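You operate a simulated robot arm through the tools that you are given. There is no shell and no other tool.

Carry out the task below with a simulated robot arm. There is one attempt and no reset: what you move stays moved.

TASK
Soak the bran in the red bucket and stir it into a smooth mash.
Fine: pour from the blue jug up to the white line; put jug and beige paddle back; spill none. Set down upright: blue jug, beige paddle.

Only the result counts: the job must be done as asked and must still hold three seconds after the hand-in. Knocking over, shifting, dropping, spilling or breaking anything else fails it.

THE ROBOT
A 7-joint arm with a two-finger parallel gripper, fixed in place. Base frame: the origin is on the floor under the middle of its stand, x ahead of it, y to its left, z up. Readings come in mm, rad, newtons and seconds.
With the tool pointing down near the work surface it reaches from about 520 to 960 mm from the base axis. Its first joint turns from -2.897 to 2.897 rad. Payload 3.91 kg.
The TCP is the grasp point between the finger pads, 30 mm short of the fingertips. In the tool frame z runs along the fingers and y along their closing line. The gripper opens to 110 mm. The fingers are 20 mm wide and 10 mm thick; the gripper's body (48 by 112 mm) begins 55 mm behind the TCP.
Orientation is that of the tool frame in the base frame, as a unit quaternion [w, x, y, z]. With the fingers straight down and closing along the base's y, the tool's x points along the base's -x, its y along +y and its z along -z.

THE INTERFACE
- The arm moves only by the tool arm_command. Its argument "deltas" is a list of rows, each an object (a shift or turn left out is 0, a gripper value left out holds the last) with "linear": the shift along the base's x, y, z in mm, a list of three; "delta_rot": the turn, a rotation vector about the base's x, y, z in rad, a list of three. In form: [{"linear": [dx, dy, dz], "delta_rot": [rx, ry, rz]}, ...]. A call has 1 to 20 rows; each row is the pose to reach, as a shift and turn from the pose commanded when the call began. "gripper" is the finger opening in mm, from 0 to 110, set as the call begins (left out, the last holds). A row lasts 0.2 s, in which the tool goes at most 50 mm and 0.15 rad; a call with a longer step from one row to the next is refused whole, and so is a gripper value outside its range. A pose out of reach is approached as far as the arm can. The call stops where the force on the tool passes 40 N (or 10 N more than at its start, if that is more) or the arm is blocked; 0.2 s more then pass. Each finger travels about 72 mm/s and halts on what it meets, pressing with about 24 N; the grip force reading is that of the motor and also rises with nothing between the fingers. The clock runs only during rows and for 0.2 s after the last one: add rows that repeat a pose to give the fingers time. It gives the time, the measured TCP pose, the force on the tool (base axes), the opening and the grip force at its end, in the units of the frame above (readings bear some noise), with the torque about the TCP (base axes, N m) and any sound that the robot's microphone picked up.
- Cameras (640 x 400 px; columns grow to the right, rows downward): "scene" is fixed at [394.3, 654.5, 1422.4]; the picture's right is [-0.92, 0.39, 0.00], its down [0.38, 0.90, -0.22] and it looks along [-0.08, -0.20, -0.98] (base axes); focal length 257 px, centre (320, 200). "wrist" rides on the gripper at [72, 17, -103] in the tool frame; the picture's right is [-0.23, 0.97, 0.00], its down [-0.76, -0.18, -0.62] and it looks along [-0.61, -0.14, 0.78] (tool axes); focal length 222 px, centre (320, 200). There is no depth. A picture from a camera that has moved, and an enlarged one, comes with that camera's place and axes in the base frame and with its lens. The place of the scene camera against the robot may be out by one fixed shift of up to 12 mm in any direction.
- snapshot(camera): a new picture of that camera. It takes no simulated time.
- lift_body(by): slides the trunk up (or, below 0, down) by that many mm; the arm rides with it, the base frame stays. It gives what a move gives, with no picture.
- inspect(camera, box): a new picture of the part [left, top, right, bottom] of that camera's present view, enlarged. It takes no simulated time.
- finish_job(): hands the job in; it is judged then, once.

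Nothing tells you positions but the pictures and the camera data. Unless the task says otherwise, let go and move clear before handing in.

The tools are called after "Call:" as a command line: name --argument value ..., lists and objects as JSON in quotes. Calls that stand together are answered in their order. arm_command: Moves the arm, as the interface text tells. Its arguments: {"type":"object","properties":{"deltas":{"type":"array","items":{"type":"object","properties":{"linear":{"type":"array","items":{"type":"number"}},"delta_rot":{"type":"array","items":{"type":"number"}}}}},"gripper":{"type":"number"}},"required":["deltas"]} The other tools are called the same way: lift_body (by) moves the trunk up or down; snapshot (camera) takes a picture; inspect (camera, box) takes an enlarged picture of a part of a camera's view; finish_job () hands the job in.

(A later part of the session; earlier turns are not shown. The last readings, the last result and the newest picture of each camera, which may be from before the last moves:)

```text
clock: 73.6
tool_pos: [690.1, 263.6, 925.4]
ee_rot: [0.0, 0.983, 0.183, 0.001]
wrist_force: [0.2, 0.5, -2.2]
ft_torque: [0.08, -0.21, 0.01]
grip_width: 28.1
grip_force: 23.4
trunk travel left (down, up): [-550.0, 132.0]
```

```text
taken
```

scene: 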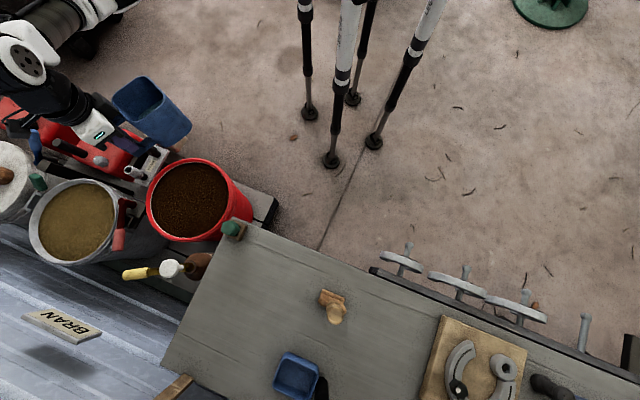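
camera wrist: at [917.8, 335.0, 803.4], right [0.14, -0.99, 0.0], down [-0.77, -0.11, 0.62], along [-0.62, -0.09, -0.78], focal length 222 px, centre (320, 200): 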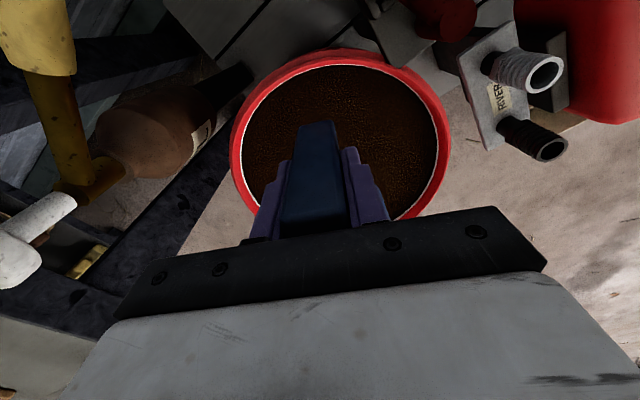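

No spill is visible. Now I'll swing back toward the bench, leg one.

Call:
arm_command --deltas '[{"linear": [-2, 4, 0], "delta_rot": [0, 0, -0.03]}, {"linear": [-5, 12, 0], "delta_rot": [0, 0, -0.09]}, {"linear": [-9, 22, 0], "delta_rot": [0, 0, -0.16]}, {"linear": [-14, 32, 0], "delta_rot": [0, 0, -0.24]}, {"linear": [-18, 42, 0], "delta_rot": [0, 0, -0.32]}, {"linear": [-23, 53, 0], "delta_rot": [0, 0, -0.4]}, {"linear": [-27, 64, 0], "delta_rot": [0, 0, -0.48]}, {"linear": [-32, 75, 0], "delta_rot": [0, 0, -0.56]}, {"linear": [-37, 86, 0], "delta_rot": [0, 0, -0.64]}, {"linear": [-42, 97, 0], "delta_rot": [0, 0, -0.72]}, {"linear": [-46, 108, 0], "delta_rot": [0, 0, -0.8]}, {"linear": [-51, 119, 0], "delta_rot": [0, 0, -0.88]}, {"linear": [-56, 130, 0], "delta_rot": [0, 0, -0.96]}, {"linear": [-61, 141, 0], "delta_rot": [0, 0, -1.04]}, {"linear": [-66, 152, 0], "delta_rot": [0, 0, -1.12]}, {"linear": [-71, 163, 0], "delta_rot": [0, 0, -1.2]}, {"linear": [-75, 172, 0], "delta_rot": [0, 0, -1.28]}, {"linear": [-77, 178, 0], "delta_rot": [0, 0, -1.33]}, {"linear": [-78, 182, 0], "delta_rot": [0, 0, -1.37]}, {"linear": [-78, 182, 0], "delta_rot": [0, 0, -1.37]}]'

Call:
arm_command --deltas '[{"linear": [-2, 4, 0], "delta_rot": [0, 0, -0.03]}, {"linear": [-5, 12, 0], "delta_rot": [0, 0, -0.09]}, {"linear": [-9, 22, 0], "delta_rot": [0, 0, -0.16]}, {"linear": [-14, 32, 0], "delta_rot": [0, 0, -0.24]}, {"linear": [-18, 42, 0], "delta_rot": [0, 0, -0.32]}, {"linear": [-23, 53, 0], "delta_rot": [0, 0, -0.4]}, {"linear": [-27, 64, 0], "delta_rot": [0, 0, -0.48]}, {"linear": [-32, 75, 0], "delta_rot": [0, 0, -0.56]}, {"linear": [-37, 86, 0], "delta_rot": [0, 0, -0.64]}, {"linear": [-42, 97, 0], "delta_rot": [0, 0, -0.72]}, {"linear": [-46, 108, 0], "delta_rot": [0, 0, -0.8]}, {"linear": [-51, 119, 0], "delta_rot": [0, 0, -0.88]}, {"linear": [-56, 130, 0], "delta_rot": [0, 0, -0.96]}, {"linear": [-61, 141, 0], "delta_rot": [0, 0, -1.04]}, {"linear": [-66, 152, 0], "delta_rot": [0, 0, -1.12]}, {"linear": [-71, 163, 0], "delta_rot": [0, 0, -1.2]}, {"linear": [-75, 172, 0], "delta_rot": [0, 0, -1.27]}, {"linear": [-77, 177, 0], "delta_rot": [0, 0, -1.31]}, {"linear": [-78, 180, 0], "delta_rot": [0, 0, -1.34]}, {"linear": [-78, 180, 0], "delta_rot": [0, 0, -1.34]}]'

Call:
snapshot --camera "scene"

Call:
snapshot --camera "wrist"

```text
clock: 77.8
tool_pos: [612.2, 446.9, 924.7]
ee_rot: [0.0, 0.877, -0.481, 0.0]
wrist_force: [0.7, -0.1, -4.1]
ft_torque: [-0.15, -0.11, 0.0]
grip_width: 28.1
grip_force: 23.4
trunk travel left (down, up): [-550.0, 132.0]
```

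```text
clock: 82.0
tool_pos: [535.9, 625.9, 923.8]
ee_rot: [0.0, -0.39, 0.921, 0.0]
wrist_force: [0.2, -0.6, -3.5]
ft_torque: [-0.19, 0.15, -0.01]
grip_width: 28.1
grip_force: 24.0
trunk travel left (down, up): [-550.0, 132.0]
```

```text
taken
```

scene: 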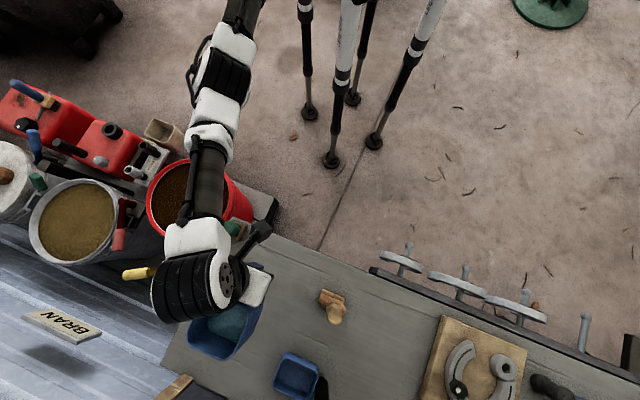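

```text
taken
camera wrist: at [472.4, 587.6, 1027.9], right [-0.54, 0.84, 0.0], down [0.66, 0.42, 0.62], along [0.52, 0.34, -0.78], focal length 222 px, centre (320, 200)
```

wrist: 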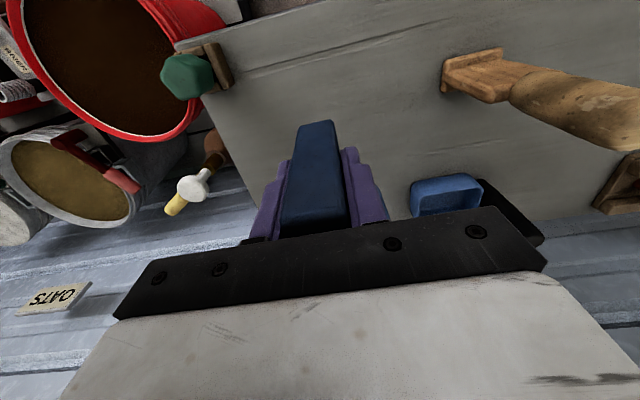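

The jug is back above its original spot with the same view as when I lifted it. Lowering gently, slowing for the last few millimetres.

Call:
arm_command --deltas '[{"linear": [0, 0, -4]}, {"linear": [0, 0, -14]}, {"linear": [0, 0, -28]}, {"linear": [0, 0, -42]}, {"linear": [0, 0, -56]}, {"linear": [0, 0, -70]}, {"linear": [0, 0, -84]}, {"linear": [0, 0, -98]}, {"linear": [0, 0, -110]}, {"linear": [0, 0, -119]}, {"linear": [0, 0, -125]}, {"linear": [0, 0, -129]}, {"linear": [0, 0, -131]}, {"linear": [0, 0, -133]}, {"linear": [0, 0, -133]}]'

Call:
arm_command --deltas '[{"linear": [0, 0, -1]}, {"linear": [0, 0, -2]}, {"linear": [0, 0, -3]}, {"linear": [0, 0, -3.5]}, {"linear": [0, 0, -3.5]}]'

Call:
snapshot --camera "wrist"

Call:
inspect --camera "scene" --box '[160, 220, 350, 365]'

```text
clock: 85.2
tool_pos: [534.9, 625.3, 791.2]
ee_rot: [0.0, -0.389, 0.921, 0.0]
wrist_force: [0.1, -0.2, -3.1]
ft_torque: [-0.17, 0.14, -0.04]
grip_width: 28.2
grip_force: 24.0
trunk travel left (down, up): [-550.0, 132.0]
```

```text
clock: 86.4
tool_pos: [534.7, 625.7, 788.7]
ee_rot: [0.0, -0.39, 0.921, 0.0]
wrist_force: [1.2, -1.0, -3.0]
ft_torque: [-0.05, 0.07, -0.01]
grip_width: 27.8
grip_force: 23.9
trunk travel left (down, up): [-550.0, 132.0]
```

```text
taken
camera wrist: at [471.4, 587.4, 891.7], right [-0.54, 0.84, 0.0], down [0.66, 0.42, 0.62], along [0.52, 0.34, -0.78], focal length 222 px, centre (320, 200)
```

wrist: 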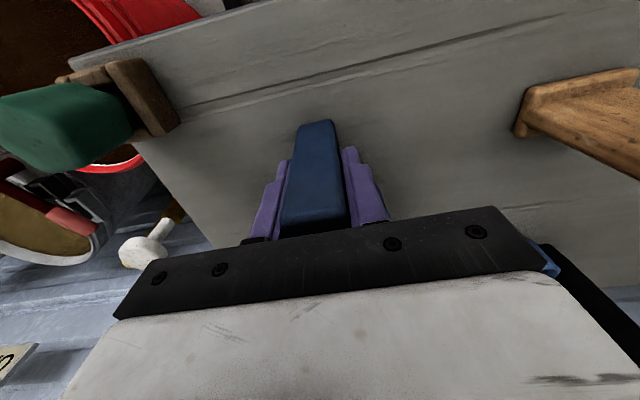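

```text
2.76 times, centred on (255, 292) of scene
camera zoom: at [394.3, 654.5, 1422.4], right [-0.92, 0.39, 0.0], down [0.38, 0.9, -0.22], along [-0.08, -0.2, -0.98], focal length 708 px, centre (499, -55)
```

zoom: 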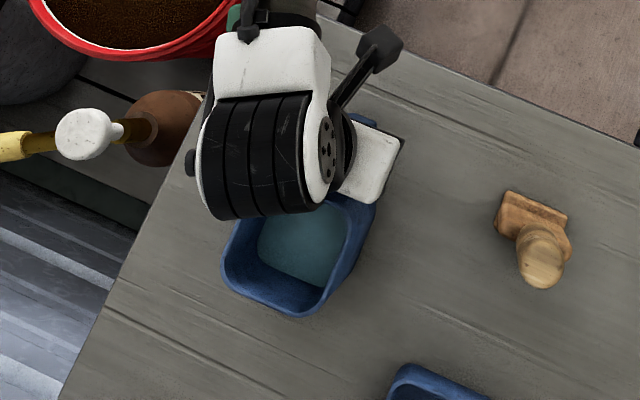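

The torque is falling, so the far edge is touching. I'll ease down the last fraction of a millimetre.

Call:
arm_command --deltas '[{"linear": [0, 0, -0.3]}, {"linear": [0, 0, -0.5]}, {"linear": [0, 0, -0.5]}, {"linear": [0, 0, -0.5]}]'

```text
clock: 87.4
tool_pos: [534.8, 625.5, 788.4]
ee_rot: [0.0, -0.39, 0.921, 0.0]
wrist_force: [1.0, 0.7, -2.1]
ft_torque: [0.04, 0.09, 0.02]
grip_width: 27.9
grip_force: 23.8
trunk travel left (down, up): [-550.0, 132.0]
```

Call:
arm_command --deltas '[{"linear": [0, 0, -0.3]}, {"linear": [0, 0, -0.6]}, {"linear": [0, 0, -0.6]}, {"linear": [0, 0, -0.6]}]'

```text
clock: 88.4
tool_pos: [534.7, 624.9, 787.9]
ee_rot: [0.0, -0.39, 0.921, 0.0]
wrist_force: [-0.4, 1.8, 1.1]
ft_torque: [0.31, -0.31, 0.14]
grip_width: 27.9
grip_force: 24.3
trunk travel left (down, up): [-550.0, 132.0]
```

The jug is now firmly supported by the bench. I'll open the fingers and then rise straight up.

Call:
arm_command --deltas '[{"linear": [0, 0, 0.3]}, {"linear": [0, 0, 0.3]}, {"linear": [0, 0, 0.3]}, {"linear": [0, 0, 0.3]}, {"linear": [0, 0, 0.3]}, {"linear": [0, 0, 0.3]}]' --gripper 80

Call:
arm_command --deltas '[{"linear": [0, 0, 15]}, {"linear": [0, 0, 40]}, {"linear": [0, 0, 70]}, {"linear": [0, 0, 100]}, {"linear": [0, 0, 130]}, {"linear": [0, 0, 137]}, {"linear": [0, 0, 137]}]'

Call:
snapshot --camera "wrist"

Call:
snapshot --camera "scene"

```text
clock: 89.8
tool_pos: [535.1, 625.7, 787.8]
ee_rot: [0.0, -0.391, 0.921, 0.001]
wrist_force: [-0.6, -0.4, 1.2]
ft_torque: [-0.01, 0.0, -0.01]
grip_width: 80.3
grip_force: 0.0
trunk travel left (down, up): [-550.0, 132.0]
```

```text
clock: 91.4
tool_pos: [536.1, 625.6, 924.5]
ee_rot: [0.0, -0.389, 0.921, 0.0]
wrist_force: [0.2, 0.0, -0.3]
ft_torque: [-0.01, 0.02, 0.01]
grip_width: 80.1
grip_force: 0.1
trunk travel left (down, up): [-550.0, 132.0]
```

```text
taken
camera wrist: at [472.3, 587.1, 1028.6], right [-0.54, 0.84, 0.0], down [0.66, 0.42, 0.62], along [0.52, 0.34, -0.78], focal length 222 px, centre (320, 200)
```

wrist: 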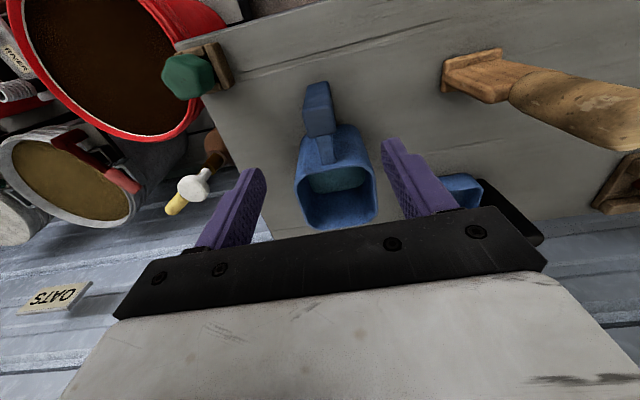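

```text
taken
```

scene: 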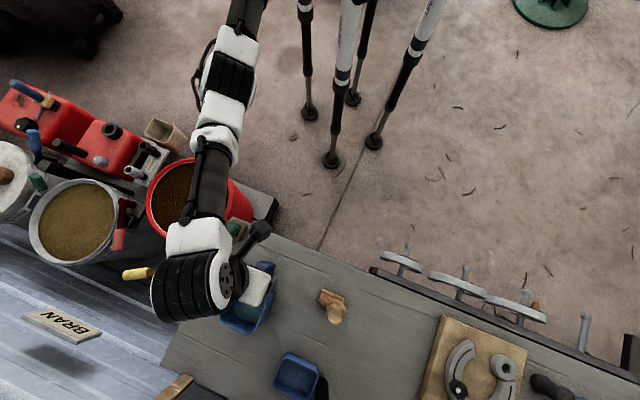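

The jug is back upright in its spot. Next is the paddle: I'll raise the trunk 100 mm for better reach, then move to look closely at it.

Call:
lift_body --by 100

Call:
arm_command --deltas '[{"linear": [-20, 0, 0], "delta_rot": [0, 0, 0.05]}, {"linear": [-50, 5, 0], "delta_rot": [0, 0, 0.1]}, {"linear": [-80, 15, 0], "delta_rot": [0, 0, 0.15]}, {"linear": [-110, 30, 0], "delta_rot": [0, 0, 0.2]}, {"linear": [-130, 45, 0], "delta_rot": [0, 0, 0.25]}, {"linear": [-140, 60, 0], "delta_rot": [0, 0, 0.28]}, {"linear": [-140, 75, 0], "delta_rot": [0, 0, 0.28]}, {"linear": [-140, 75, 0], "delta_rot": [0, 0, 0.28]}]'

Call:
snapshot --camera "wrist"

Call:
snapshot --camera "scene"

```text
clock: 92.7
tool_pos: [535.0, 625.4, 1024.6]
ee_rot: [0.0, -0.391, 0.92, 0.0]
wrist_force: [-0.5, -0.4, 0.4]
ft_torque: [-0.04, 0.0, 0.0]
grip_width: 80.1
grip_force: 0.0
trunk travel left (down, up): [-650.0, 32.0]
```

```text
clock: 94.5
tool_pos: [395.2, 699.9, 1024.6]
ee_rot: [-0.001, -0.516, 0.857, 0.0]
wrist_force: [0.3, 0.1, -0.6]
ft_torque: [-0.01, 0.03, 0.0]
grip_width: 80.2
grip_force: 0.0
trunk travel left (down, up): [-650.0, 32.0]
```

```text
taken
camera wrist: at [345.3, 646.1, 1128.1], right [-0.75, 0.66, 0.0], down [0.51, 0.59, 0.62], along [0.41, 0.47, -0.78], focal length 222 px, centre (320, 200)
```

wrist: 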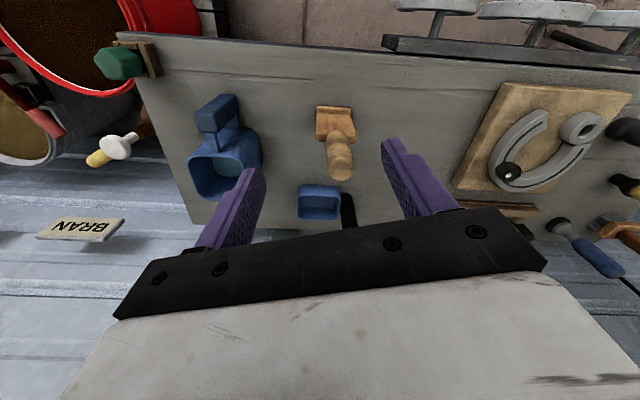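

```text
taken
```

scene: 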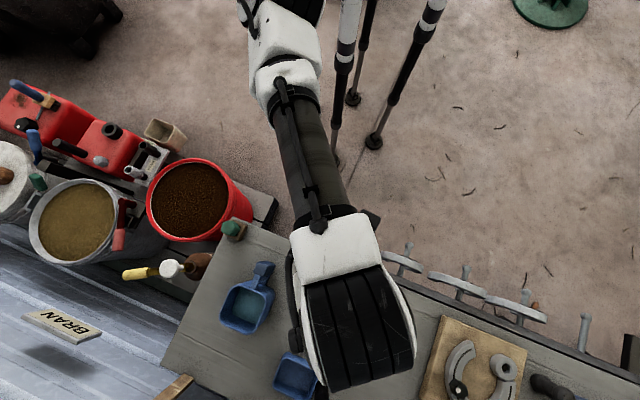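

Call:
inspect --camera "wrist" --box '[280, 80, 400, 200]'

```text
3.33 times, centred on (340, 140) of wrist
camera zoom: at [345.3, 646.1, 1128.1], right [-0.75, 0.66, 0.0], down [0.51, 0.59, 0.62], along [0.41, 0.47, -0.78], focal length 740 px, centre (253, 400)
```

zoom: 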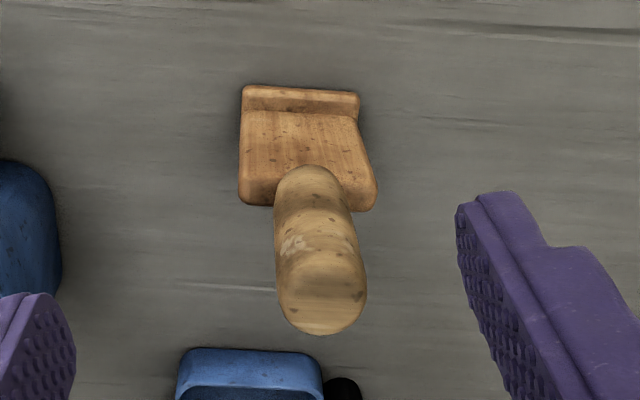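

The paddle stands with a foot about 61×33 mm. Its round handle (about 34 mm) tops out near z 895 at about (416, 765). I'll move directly above it with the jaws aligned to the blade and check alignment.

Call:
arm_command --deltas '[{"linear": [5, 16, 0], "delta_rot": [0, 0, -0.075]}, {"linear": [10, 32, 0], "delta_rot": [0, 0, -0.15]}, {"linear": [15, 48, 0], "delta_rot": [0, 0, -0.225]}, {"linear": [20, 64, -15], "delta_rot": [0, 0, -0.298]}, {"linear": [20, 64, -35], "delta_rot": [0, 0, -0.298]}, {"linear": [20, 64, -55], "delta_rot": [0, 0, -0.298]}, {"linear": [20, 64, -55], "delta_rot": [0, 0, -0.298]}]'

Call:
snapshot --camera "wrist"

Call:
inspect --camera "wrist" --box '[240, 80, 400, 220]'

```text
clock: 96.1
tool_pos: [407.1, 703.8, 978.1]
ee_rot: [0.0, -0.381, 0.925, 0.0]
wrist_force: [0.3, 0.6, -0.2]
ft_torque: [0.0, 0.01, -0.02]
grip_width: 79.9
grip_force: 0.0
out of reach, approached as far as the arm can: row 1, 2, 3, 4, 5, 6, 7
trunk travel left (down, up): [-650.0, 32.0]
```

```text
taken
camera wrist: at [342.6, 665.2, 1082.1], right [-0.53, 0.85, 0.0], down [0.67, 0.41, 0.62], along [0.53, 0.33, -0.78], focal length 222 px, centre (320, 200)
```

wrist: 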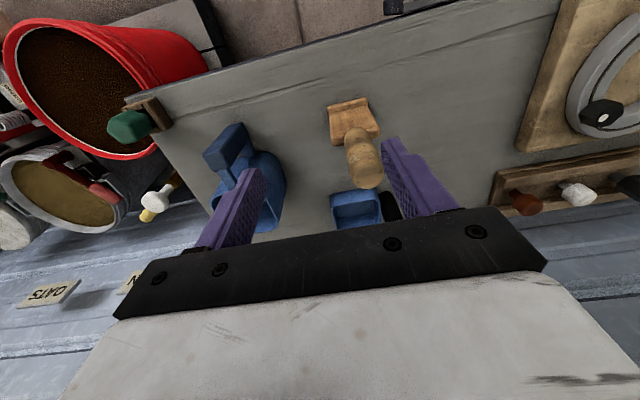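

```text
2.86 times, centred on (320, 150) of wrist
camera zoom: at [342.6, 665.2, 1082.1], right [-0.53, 0.85, 0.0], down [0.67, 0.41, 0.62], along [0.53, 0.33, -0.78], focal length 635 px, centre (320, 343)
```

zoom: 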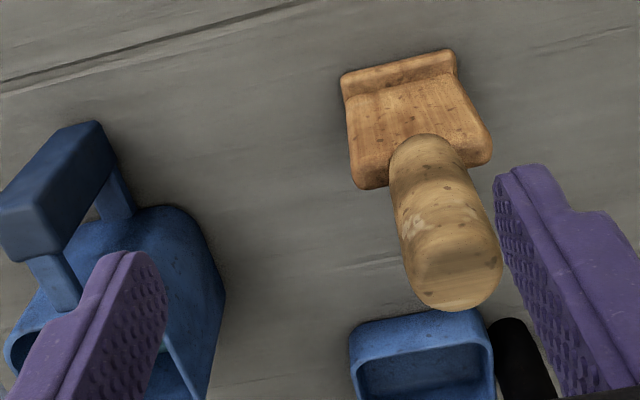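

The arm couldn't quite get over the paddle with a vertical tool, so I'll approach from the robot side with the tool pitched forward about 0.4 rad. I'd grip the handle at about z 876, just above the blade shoulders (z ~838). First I back off, pitch and check.

Call:
arm_command --deltas '[{"linear": [-16, -4, 0], "delta_rot": [0.0283, -0.0283, 0]}, {"linear": [-32, -8, 0], "delta_rot": [0.0849, -0.0849, 0]}, {"linear": [-46, -8, 0], "delta_rot": [0.1415, -0.1415, 0]}, {"linear": [-56, -6, 0], "delta_rot": [0.198, -0.198, 0]}, {"linear": [-56, -4, 0], "delta_rot": [0.2546, -0.2546, 0]}, {"linear": [-56, -4, 0], "delta_rot": [0.2829, -0.2829, 0]}, {"linear": [-56, -4, 0], "delta_rot": [0.2829, -0.2829, 0]}]'

Call:
snapshot --camera "wrist"

Call:
inspect --camera "wrist" --box '[280, 40, 440, 200]'

```text
clock: 97.7
tool_pos: [354.7, 774.3, 980.8]
ee_rot: [0.183, -0.373, 0.906, 0.076]
wrist_force: [-0.2, 0.4, 0.3]
ft_torque: [-0.02, 0.01, 0.01]
grip_width: 80.1
grip_force: 0.0
out of reach, approached as far as the arm can: row 1, 2, 3, 4, 5, 6, 7
trunk travel left (down, up): [-650.0, 32.0]
```

```text
taken
camera wrist: at [266.2, 713.0, 1049.3], right [-0.54, 0.84, 0.09], down [0.45, 0.2, 0.87], along [0.71, 0.51, -0.48], focal length 222 px, centre (320, 200)
```

wrist: 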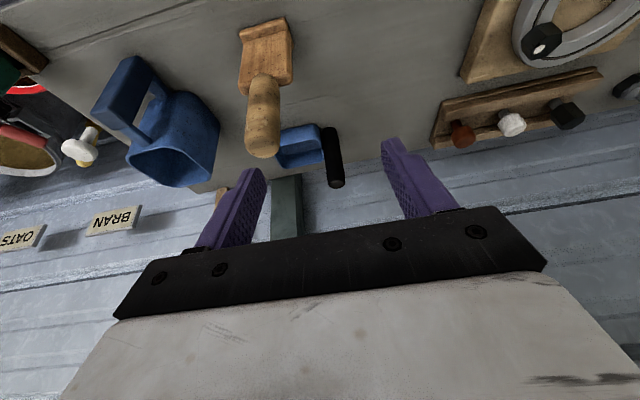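

```text
2.50 times, centred on (360, 120) of wrist
camera zoom: at [266.2, 713.0, 1049.3], right [-0.54, 0.84, 0.09], down [0.45, 0.2, 0.87], along [0.71, 0.51, -0.48], focal length 555 px, centre (220, 400)
```

zoom: 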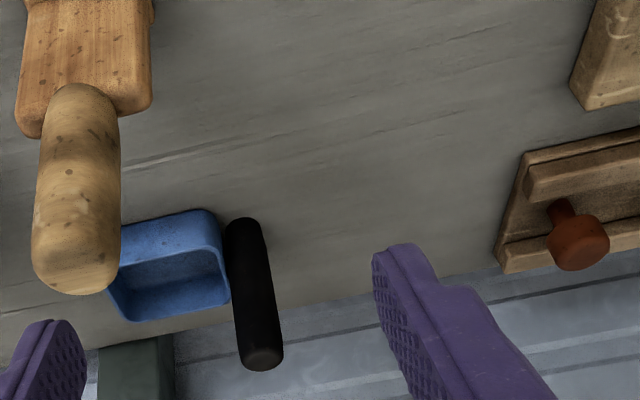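

The arm behaved oddly near its limit: the tool is at (355, 774, 981), still well above the paddle top. I'll hold a moment to see where it settles before planning the next move.

Call:
arm_command --deltas '[{"linear": [0, 0, 0]}, {"linear": [0, 0, 0]}, {"linear": [0, 0, 0]}]'

Call:
snapshot --camera "scene"

```text
clock: 98.5
tool_pos: [355.3, 775.6, 982.1]
ee_rot: [0.183, -0.373, 0.906, 0.076]
wrist_force: [-0.8, 0.3, -0.3]
ft_torque: [-0.01, 0.03, 0.03]
grip_width: 80.0
grip_force: 0.1
trunk travel left (down, up): [-650.0, 32.0]
```

```text
taken
```

scene: 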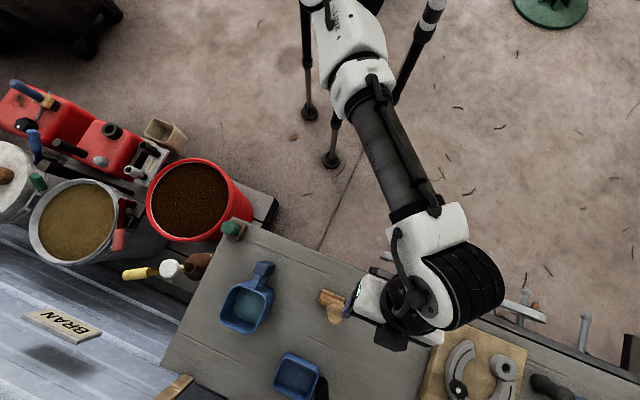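

It has settled and the pose is now accepted. I'll move back to the robot side of the paddle, to the pre-approach point (351, 700).

Call:
arm_command --deltas '[{"linear": [-1, -15, 0]}, {"linear": [-2, -30, 0]}, {"linear": [-3, -45, 0]}, {"linear": [-4, -60, 0]}, {"linear": [-4, -75, 0]}, {"linear": [-4, -75, 0]}]'

Call:
snapshot --camera "wrist"

Call:
snapshot --camera "scene"

```text
clock: 99.9
tool_pos: [354.9, 774.1, 981.0]
ee_rot: [0.184, -0.374, 0.906, 0.076]
wrist_force: [-0.5, 0.4, 0.0]
ft_torque: [-0.02, 0.02, 0.01]
grip_width: 80.2
grip_force: 0.0
out of reach, approached as far as the arm can: row 1, 2, 3, 4, 5, 6
trunk travel left (down, up): [-650.0, 32.0]
```

```text
taken
camera wrist: at [266.3, 712.8, 1049.3], right [-0.54, 0.84, 0.09], down [0.45, 0.2, 0.87], along [0.71, 0.51, -0.48], focal length 222 px, centre (320, 200)
```

wrist: 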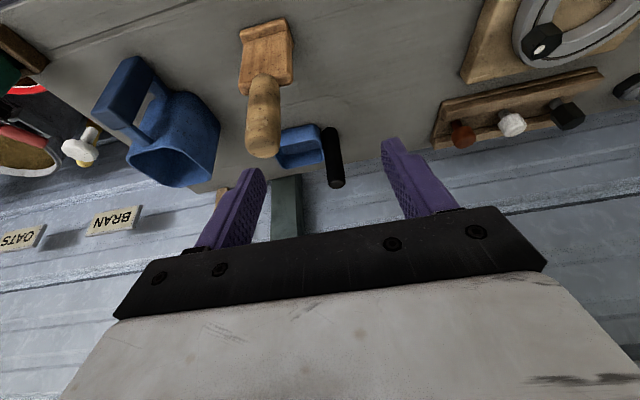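

```text
taken
```

scene: 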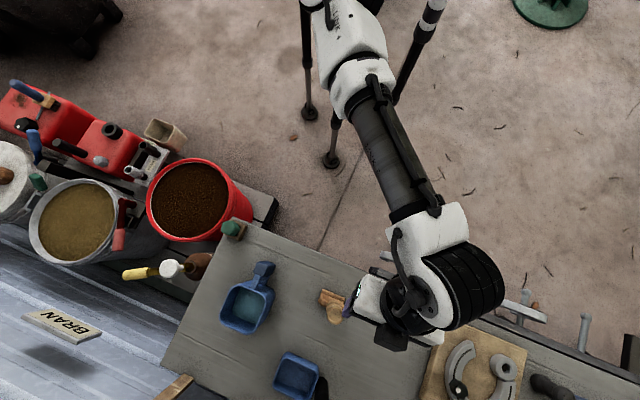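

The arm won't move from this pose, so a wrist joint is evidently at its limit for this yaw. The paddle handle is round, so I can choose another yaw. I'll turn the tool the other way in place and see if it frees up.

Call:
arm_command --deltas '[{"delta_rot": [0, 0, 0.1]}, {"delta_rot": [0, 0, 0.2]}, {"delta_rot": [0, 0, 0.3]}, {"delta_rot": [0, 0, 0.3]}]'

Call:
snapshot --camera "scene"

```text
clock: 100.9
tool_pos: [356.8, 786.6, 982.8]
ee_rot: [0.17, -0.506, 0.84, 0.103]
wrist_force: [0.4, -0.9, -0.6]
ft_torque: [-0.06, 0.02, 0.0]
grip_width: 79.8
grip_force: 0.1
out of reach, approached as far as the arm can: row 1, 2, 3, 4
trunk travel left (down, up): [-650.0, 32.0]
```

```text
taken
```

scene: 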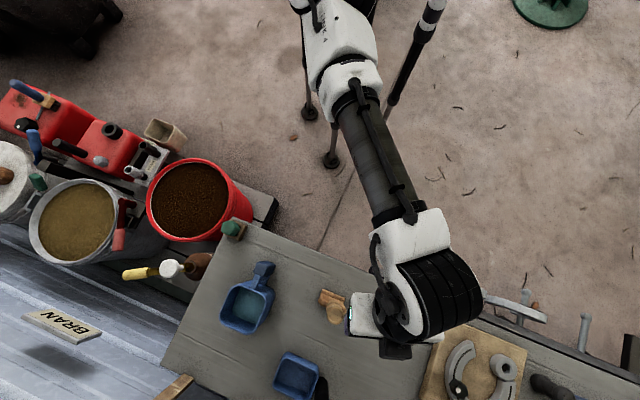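

Turning works but inward motion stays blocked, so the arm seems to sit near a singular or limit configuration. I'll unwind it: level the tool and head back toward the open area nearer the bucket side, staying high.

Call:
arm_command --deltas '[{"linear": [30, -30, 0], "delta_rot": [-0.06, 0.04, 0]}, {"linear": [60, -60, 5], "delta_rot": [-0.12, 0.08, 0]}, {"linear": [90, -90, 10], "delta_rot": [-0.18, 0.12, 0]}, {"linear": [120, -115, 15], "delta_rot": [-0.24, 0.15, 0]}, {"linear": [145, -140, 20], "delta_rot": [-0.3, 0.17, 0]}, {"linear": [165, -165, 20], "delta_rot": [-0.354, 0.187, 0]}, {"linear": [165, -165, 20], "delta_rot": [-0.354, 0.187, 0]}]'

Call:
snapshot --camera "scene"

```text
clock: 102.5
tool_pos: [534.7, 653.5, 1007.8]
ee_rot: [-0.001, -0.515, 0.857, -0.001]
wrist_force: [0.4, 0.7, 0.3]
ft_torque: [-0.02, -0.02, -0.03]
grip_width: 80.1
grip_force: 0.0
out of reach, approached as far as the arm can: row 1, 2, 3, 4, 5, 6, 7
trunk travel left (down, up): [-650.0, 32.0]
```

```text
taken
```

scene: 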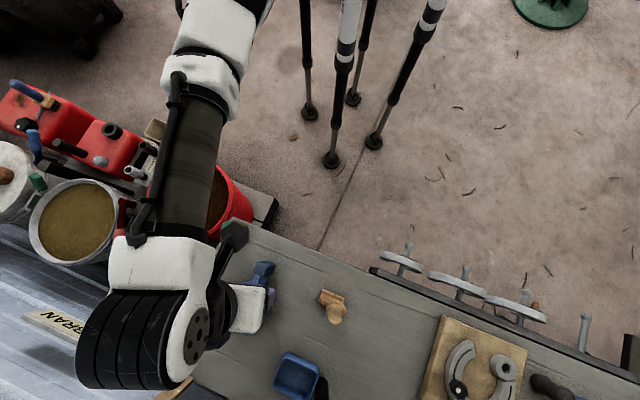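

Call:
arm_command --deltas '[{"linear": [10, -38, 0], "delta_rot": [0, 0, -0.05]}, {"linear": [25, -76, 0], "delta_rot": [0, 0, -0.1]}, {"linear": [40, -114, 0], "delta_rot": [0, 0, -0.15]}, {"linear": [55, -152, 0], "delta_rot": [0, 0, -0.2]}, {"linear": [70, -190, 0], "delta_rot": [0, 0, -0.25]}, {"linear": [85, -228, 0], "delta_rot": [0, 0, -0.3]}, {"linear": [100, -266, -10], "delta_rot": [0, 0, -0.35]}, {"linear": [115, -304, -30], "delta_rot": [0, 0, -0.4]}, {"linear": [130, -342, -50], "delta_rot": [0, 0, -0.45]}, {"linear": [145, -370, -60], "delta_rot": [0, 0, -0.5]}, {"linear": [145, -370, -60], "delta_rot": [0, 0, -0.5]}]'

Call:
snapshot --camera "scene"

```text
clock: 104.9
tool_pos: [839.4, 395.0, 979.7]
ee_rot: [0.0, -0.287, 0.958, 0.0]
wrist_force: [0.3, 0.2, -0.3]
ft_torque: [0.03, 0.0, -0.04]
grip_width: 80.0
grip_force: 0.0
out of reach, approached as far as the arm can: row 1, 2, 3, 4, 5, 6, 7, 8, 9, 10, 11
trunk travel left (down, up): [-650.0, 32.0]
```

```text
taken
```

scene: 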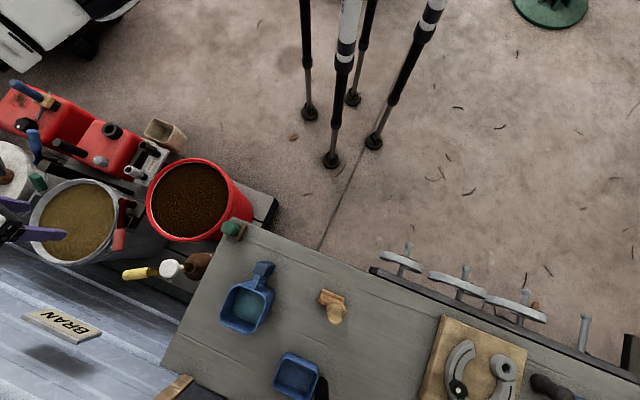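

The tool is now out over the bucket side with the arm stretched straight, which explains why it refuses to come inward. Moving vertically should make the elbow bend again, so I'll go up and inward where there is nothing to hit.

Call:
arm_command --deltas '[{"linear": [-15, -8, 35]}, {"linear": [-30, -16, 70]}, {"linear": [-45, -24, 105]}, {"linear": [-60, -32, 140]}, {"linear": [-80, -40, 160]}, {"linear": [-100, -50, 160]}, {"linear": [-100, -50, 160]}]'

Call:
snapshot --camera "scene"

```text
clock: 106.5
tool_pos: [736.3, 339.2, 1137.7]
ee_rot: [0.0, -0.286, 0.958, -0.001]
wrist_force: [-0.2, 0.0, -0.1]
ft_torque: [0.0, 0.02, 0.01]
grip_width: 80.3
grip_force: 0.0
out of reach, approached as far as the arm can: row 1, 2, 3, 4, 5
trunk travel left (down, up): [-650.0, 32.0]
```

```text
taken
```

scene: 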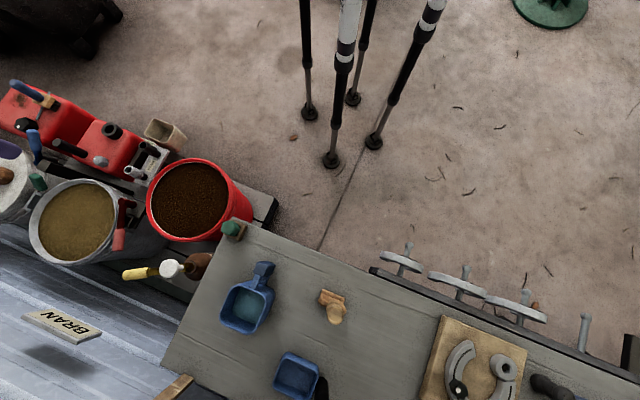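

The elbow is bent again and the arm is responding normally. The reach on the far left is limited, so for the paddle I'll use a nominal trunk height and pitch the tool well forward (about 0.9 rad), approaching from the robot side. First I lower the trunk and travel high to the pre-approach area.

Call:
lift_body --by -100

Call:
arm_command --deltas '[{"linear": [-24, 20, 0], "delta_rot": [0, 0, 0.04]}, {"linear": [-48, 40, 0], "delta_rot": [0, 0, 0.08]}, {"linear": [-72, 60, 0], "delta_rot": [0, 0, 0.12]}, {"linear": [-96, 80, 0], "delta_rot": [0, 0, 0.16]}, {"linear": [-120, 100, 0], "delta_rot": [0, 0, 0.2]}, {"linear": [-144, 120, 0], "delta_rot": [0, 0, 0.24]}, {"linear": [-168, 140, 0], "delta_rot": [0, 0, 0.28]}, {"linear": [-192, 160, 0], "delta_rot": [0, 0, 0.32]}, {"linear": [-216, 180, 0], "delta_rot": [0, 0, 0.36]}, {"linear": [-240, 200, 0], "delta_rot": [0, 0, 0.4]}, {"linear": [-264, 220, 0], "delta_rot": [0, 0, 0.44]}, {"linear": [-288, 240, 0], "delta_rot": [0, 0, 0.48]}, {"linear": [-312, 260, 0], "delta_rot": [0, 0, 0.52]}, {"linear": [-336, 270, 0], "delta_rot": [0, 0, 0.56]}, {"linear": [-356, 270, 0], "delta_rot": [0, 0, 0.6]}, {"linear": [-356, 270, 0], "delta_rot": [0, 0, 0.607]}]'

Call:
snapshot --camera "scene"

```text
clock: 107.9
tool_pos: [736.3, 340.8, 1039.3]
ee_rot: [0.0, -0.288, 0.958, 0.0]
wrist_force: [0.2, 0.1, 0.4]
ft_torque: [0.0, -0.01, 0.01]
grip_width: 79.9
grip_force: 0.1
trunk travel left (down, up): [-550.0, 132.0]
```

```text
clock: 111.3
tool_pos: [380.1, 611.0, 1038.1]
ee_rot: [0.0, -0.56, 0.828, 0.0]
wrist_force: [-0.1, 1.6, -0.2]
ft_torque: [-0.01, -0.01, -0.02]
grip_width: 80.3
grip_force: 0.0
trunk travel left (down, up): [-550.0, 132.0]
```

```text
taken
```

scene: 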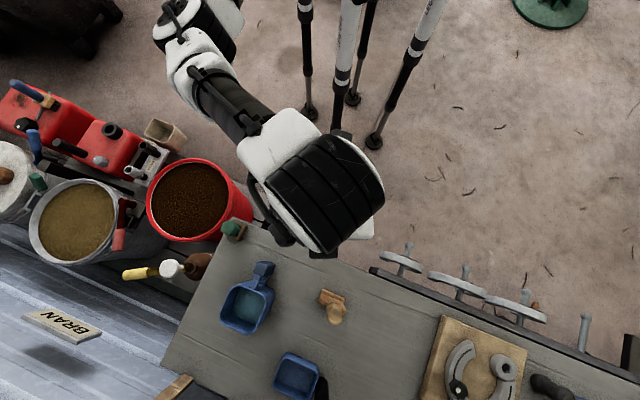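

Normal configuration with the elbow to the right. Now I'll pitch the tool forward 0.9 rad here, at height, on the robot side of the paddle.

Call:
arm_command --deltas '[{"linear": [0, 5, -10], "delta_rot": [0.1114, -0.0446, 0]}, {"linear": [0, 10, -25], "delta_rot": [0.2228, -0.0891, 0]}, {"linear": [0, 15, -40], "delta_rot": [0.3342, -0.1337, 0]}, {"linear": [0, 20, -55], "delta_rot": [0.4456, -0.1782, 0]}, {"linear": [0, 25, -70], "delta_rot": [0.557, -0.2228, 0]}, {"linear": [0, 30, -85], "delta_rot": [0.6685, -0.2674, 0]}, {"linear": [0, 35, -95], "delta_rot": [0.7799, -0.3119, 0]}, {"linear": [0, 35, -98], "delta_rot": [0.8356, -0.3342, 0]}, {"linear": [0, 35, -98], "delta_rot": [0.8356, -0.3342, 0]}]'

Call:
snapshot --camera "wrist"

Call:
snapshot --camera "scene"

```text
clock: 113.3
tool_pos: [380.0, 646.0, 939.4]
ee_rot: [0.36, -0.504, 0.746, 0.244]
wrist_force: [0.8, -0.2, -0.1]
ft_torque: [0.01, -0.03, 0.0]
grip_width: 80.1
grip_force: 0.2
trunk travel left (down, up): [-550.0, 132.0]
```

```text
taken
camera wrist: at [316.6, 537.6, 948.2], right [-0.85, 0.49, 0.18], down [0.16, -0.08, 0.98], along [0.5, 0.87, -0.01], focal length 222 px, centre (320, 200)
```

wrist: 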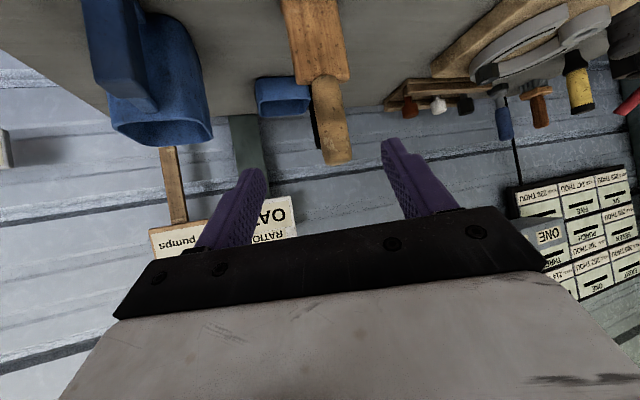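

```text
taken
```

scene: 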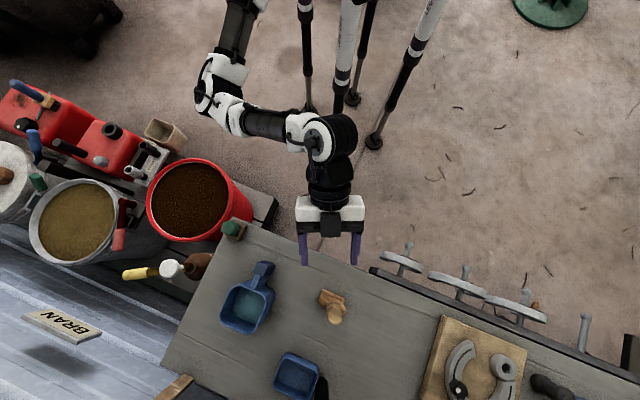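

Call:
inspect --camera "wrist" --box '[250, 0, 410, 200]'

```text
2.00 times, centred on (330, 100) of wrist
camera zoom: at [316.6, 537.6, 948.2], right [-0.85, 0.49, 0.18], down [0.16, -0.08, 0.98], along [0.5, 0.87, -0.01], focal length 444 px, centre (300, 400)
```

zoom: 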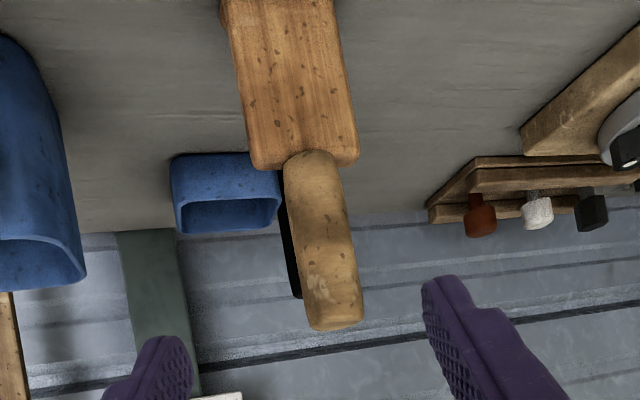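

The handle runs from about z 825 to 905 with its axis near (413, 761). I'll drop to grip height (z ~864) at a standoff on the robot side, then slide forward to straddle the handle.

Call:
arm_command --deltas '[{"linear": [-3, 0, -20]}, {"linear": [-6, 0, -40]}, {"linear": [-9, 0, -60]}, {"linear": [-12, 0, -75]}, {"linear": [-12, 0, -75]}]'

Call:
snapshot --camera "wrist"

```text
clock: 114.5
tool_pos: [367.4, 646.4, 865.1]
ee_rot: [0.36, -0.505, 0.745, 0.244]
wrist_force: [0.3, 0.7, 0.1]
ft_torque: [0.02, 0.02, 0.0]
grip_width: 80.2
grip_force: 0.0
trunk travel left (down, up): [-550.0, 132.0]
```

```text
taken
camera wrist: at [305.0, 536.5, 872.6], right [-0.85, 0.49, 0.18], down [0.16, -0.08, 0.98], along [0.5, 0.87, -0.01], focal length 222 px, centre (320, 200)
```

wrist: 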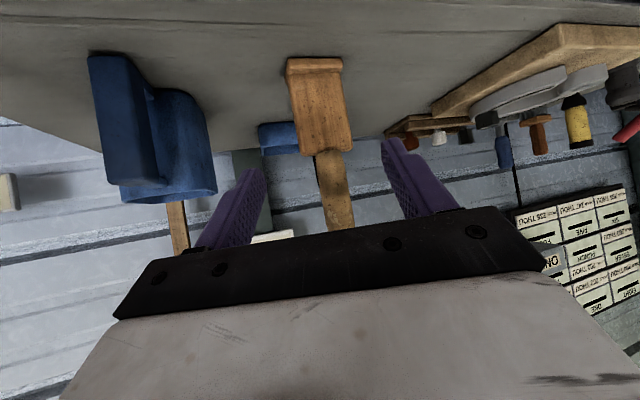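

The handle is right on the approach line. Sliding forward most of the way, then checking.

Call:
arm_command --deltas '[{"linear": [8, 20, 0]}, {"linear": [16, 40, 0]}, {"linear": [24, 60, 0]}, {"linear": [32, 80, 0]}, {"linear": [37, 92, 0]}, {"linear": [37, 92, 0]}]'

Call:
snapshot --camera "wrist"

Call:
snapshot --camera "scene"

```text
clock: 115.9
tool_pos: [405.2, 738.1, 864.7]
ee_rot: [0.36, -0.504, 0.746, 0.245]
wrist_force: [-0.2, 0.4, -0.1]
ft_torque: [0.0, -0.04, -0.01]
grip_width: 80.1
grip_force: 0.0
trunk travel left (down, up): [-550.0, 132.0]
```

```text
taken
camera wrist: at [342.4, 629.2, 872.5], right [-0.85, 0.49, 0.18], down [0.16, -0.08, 0.98], along [0.5, 0.87, -0.01], focal length 222 px, centre (320, 200)
```

wrist: 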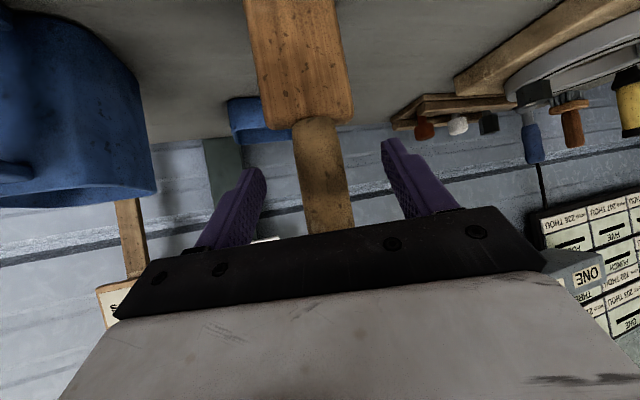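

```text
taken
```

scene: 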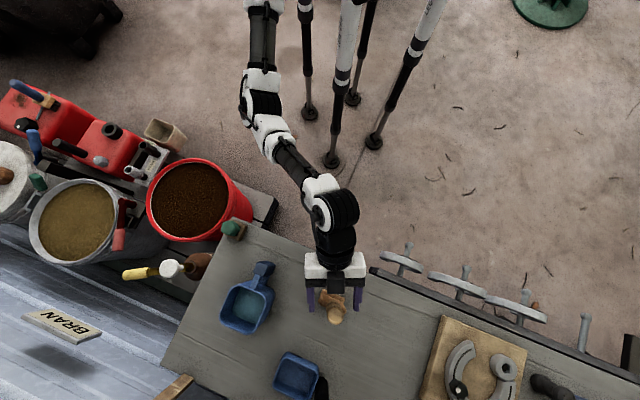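

Call:
arm_command --deltas '[{"linear": [4, 10, 0]}, {"linear": [8, 20, 0]}, {"linear": [9.3, 23.5, 0]}, {"linear": [9.3, 23.5, 0]}]'

Call:
snapshot --camera "wrist"

Call:
inspect --camera "scene" --box '[280, 240, 400, 340]'

```text
clock: 116.9
tool_pos: [413.6, 762.6, 864.9]
ee_rot: [0.36, -0.504, 0.746, 0.245]
wrist_force: [-0.4, 0.0, 0.1]
ft_torque: [-0.02, 0.0, -0.02]
grip_width: 80.2
grip_force: 0.1
trunk travel left (down, up): [-550.0, 132.0]
```

```text
taken
camera wrist: at [350.8, 652.8, 872.5], right [-0.85, 0.49, 0.18], down [0.16, -0.08, 0.98], along [0.5, 0.87, -0.01], focal length 222 px, centre (320, 200)
```

wrist: 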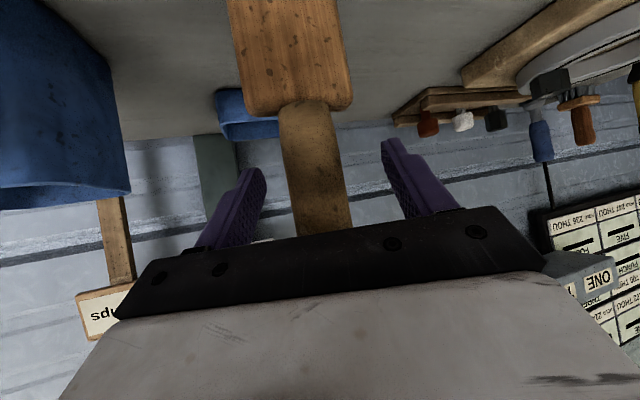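

```text
4.00 times, centred on (340, 290) of scene
camera zoom: at [394.3, 654.5, 1422.4], right [-0.92, 0.39, 0.0], down [0.38, 0.9, -0.22], along [-0.08, -0.2, -0.98], focal length 1027 px, centre (240, -160)
```

zoom: 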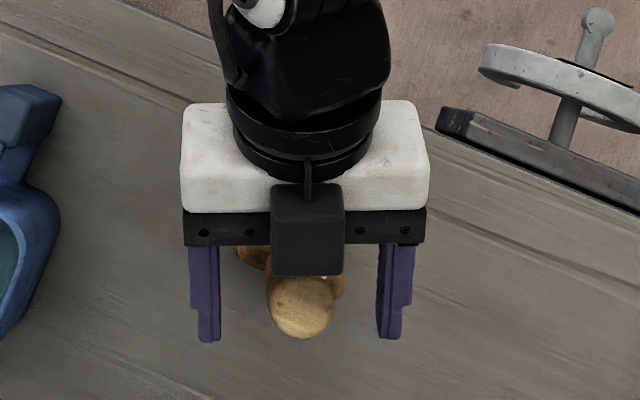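

The handle is centred between the fingers at the grasp point. Closing.

Call:
arm_command --deltas '[{"linear": [0, 0, 0]}, {"linear": [0, 0, 0]}, {"linear": [0, 0, 0]}, {"linear": [0, 0, 0]}, {"linear": [0, 0, 0]}, {"linear": [0, 0, 0]}]' --gripper 0

Call:
snapshot --camera "wrist"

```text
clock: 118.3
tool_pos: [414.5, 761.6, 863.6]
ee_rot: [0.361, -0.504, 0.746, 0.244]
wrist_force: [1.7, -0.3, -0.3]
ft_torque: [-0.04, -0.27, -0.01]
grip_width: 31.6
grip_force: 24.1
trunk travel left (down, up): [-550.0, 132.0]
```

```text
taken
camera wrist: at [350.9, 652.7, 872.4], right [-0.85, 0.49, 0.18], down [0.16, -0.08, 0.98], along [0.5, 0.87, -0.01], focal length 222 px, centre (320, 200)
```

wrist: 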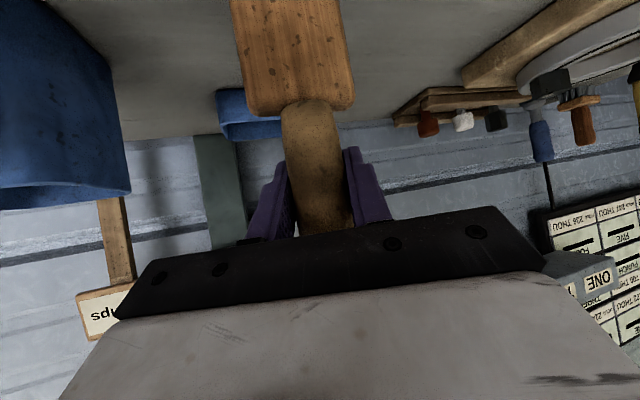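

Gripped at 31.6 mm. Lifting a little to check.

Call:
arm_command --deltas '[{"linear": [0, 0, 3]}, {"linear": [0, 0, 7]}, {"linear": [0, 0, 12]}, {"linear": [0, 0, 15]}, {"linear": [0, 0, 15]}]'

Call:
snapshot --camera "wrist"

Call:
inspect --camera "scene" --box '[280, 240, 400, 340]'

```text
clock: 119.5
tool_pos: [414.7, 762.4, 878.1]
ee_rot: [0.36, -0.504, 0.746, 0.243]
wrist_force: [0.9, -0.2, -3.2]
ft_torque: [0.01, -0.01, 0.0]
grip_width: 31.8
grip_force: 24.1
trunk travel left (down, up): [-550.0, 132.0]
```

```text
taken
camera wrist: at [351.1, 653.1, 886.7], right [-0.85, 0.49, 0.18], down [0.16, -0.08, 0.98], along [0.5, 0.87, -0.01], focal length 222 px, centre (320, 200)
```

wrist: 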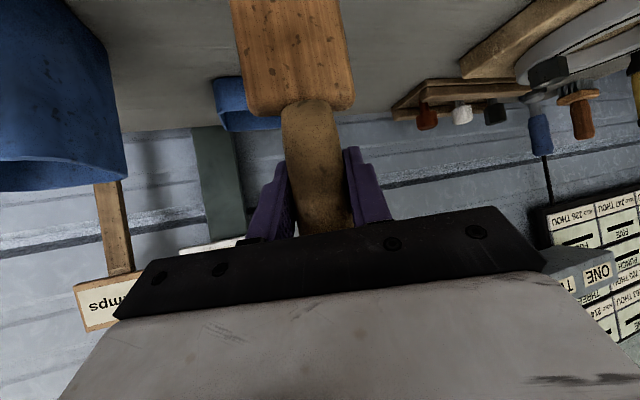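

```text
4.00 times, centred on (340, 290) of scene
camera zoom: at [394.3, 654.5, 1422.4], right [-0.92, 0.39, 0.0], down [0.38, 0.9, -0.22], along [-0.08, -0.2, -0.98], focal length 1027 px, centre (240, -160)
```

zoom: 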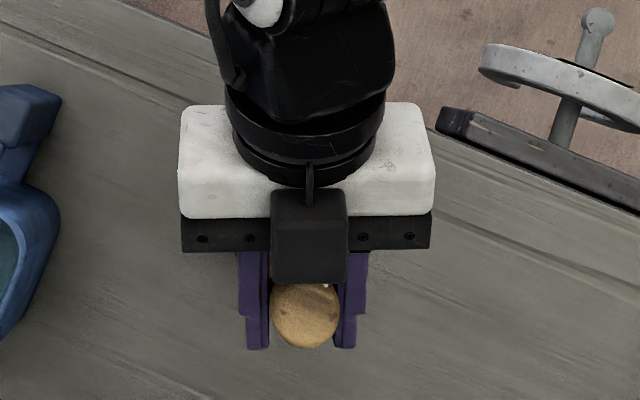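

The paddle hangs straight, weighs about 3 N and doesn't slip. I'll lift it clear, bring it inward, and raise it above the jug height before crossing to the bucket.

Call:
arm_command --deltas '[{"linear": [0, 0, 15]}, {"linear": [0, 0, 35]}, {"linear": [0, 0, 55]}, {"linear": [0, 0, 75]}, {"linear": [-8, -20, 85]}, {"linear": [-16, -40, 95]}, {"linear": [-24, -60, 105]}, {"linear": [-32, -80, 115]}, {"linear": [-40, -100, 120]}, {"linear": [-48, -120, 120]}, {"linear": [-48, -120, 120]}]'

Call:
snapshot --camera "scene"

Call:
snapshot --camera "wrist"

```text
clock: 121.9
tool_pos: [366.7, 642.1, 1000.6]
ee_rot: [0.36, -0.504, 0.746, 0.243]
wrist_force: [0.3, 0.2, -2.6]
ft_torque: [0.03, 0.01, 0.0]
grip_width: 31.0
grip_force: 24.4
trunk travel left (down, up): [-550.0, 132.0]
```

```text
taken
```

scene: 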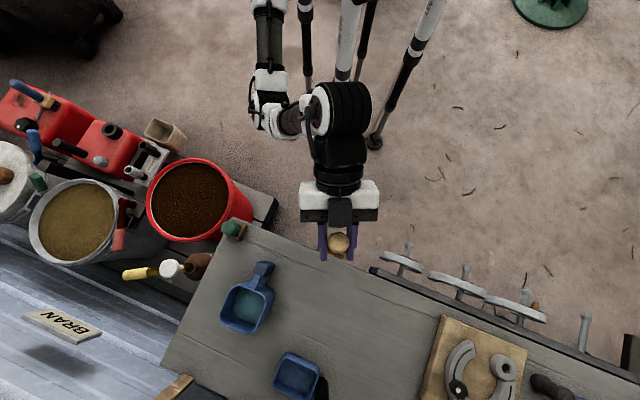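

```text
taken
camera wrist: at [303.6, 533.1, 1008.0], right [-0.85, 0.49, 0.18], down [0.16, -0.08, 0.98], along [0.5, 0.87, -0.01], focal length 222 px, centre (320, 200)
```

wrist: 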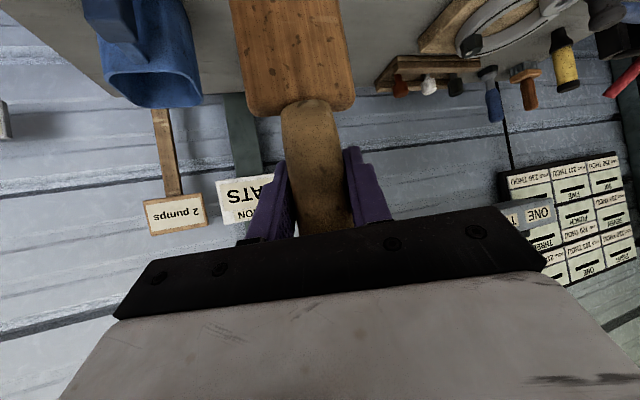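

Now crossing to above the bucket centre at this height, turning the tool about −0.6 rad on the way.

Call:
arm_command --deltas '[{"linear": [10, -9, 0], "delta_rot": [0, 0, -0.015]}, {"linear": [28, -26, 0], "delta_rot": [0, 0, -0.045]}, {"linear": [50, -47, 0], "delta_rot": [0, 0, -0.08]}, {"linear": [73, -68, 0], "delta_rot": [0, 0, -0.115]}, {"linear": [96, -90, 0], "delta_rot": [0, 0, -0.15]}, {"linear": [119, -111, 0], "delta_rot": [0, 0, -0.19]}, {"linear": [142, -133, 0], "delta_rot": [0, 0, -0.225]}, {"linear": [165, -154, 0], "delta_rot": [0, 0, -0.26]}, {"linear": [188, -176, 0], "delta_rot": [0, 0, -0.295]}, {"linear": [211, -197, 0], "delta_rot": [0, 0, -0.33]}, {"linear": [234, -219, 0], "delta_rot": [0, 0, -0.37]}, {"linear": [257, -240, 0], "delta_rot": [0, 0, -0.405]}, {"linear": [280, -262, 0], "delta_rot": [0, 0, -0.44]}, {"linear": [303, -283, 0], "delta_rot": [0, 0, -0.475]}, {"linear": [326, -305, 0], "delta_rot": [0, 0, -0.51]}, {"linear": [348, -325, 0], "delta_rot": [0, 0, -0.55]}, {"linear": [366, -342, 0], "delta_rot": [0, 0, -0.575]}, {"linear": [377, -352, 0], "delta_rot": [0, 0, -0.59]}, {"linear": [382, -357, 0], "delta_rot": [0, 0, -0.6]}, {"linear": [382, -357, 0], "delta_rot": [0, 0, -0.6]}]'

Call:
snapshot --camera "scene"

Call:
snapshot --camera "wrist"

```text
clock: 126.1
tool_pos: [749.4, 282.0, 999.4]
ee_rot: [0.416, -0.261, 0.862, 0.127]
wrist_force: [-0.2, 0.6, -2.4]
ft_torque: [0.02, 0.01, 0.01]
grip_width: 31.4
grip_force: 23.7
trunk travel left (down, up): [-550.0, 132.0]
```

```text
taken
```

scene: 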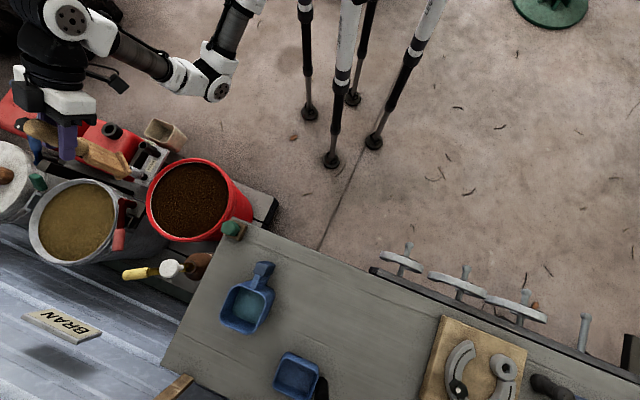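

```text
taken
camera wrist: at [633.4, 228.7, 1007.0], right [-0.42, 0.89, 0.18], down [0.09, -0.16, 0.98], along [0.9, 0.43, -0.01], focal length 222 px, centre (320, 200)
```

wrist: 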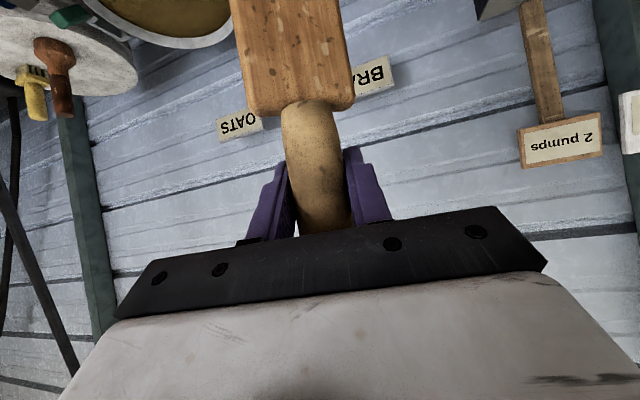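

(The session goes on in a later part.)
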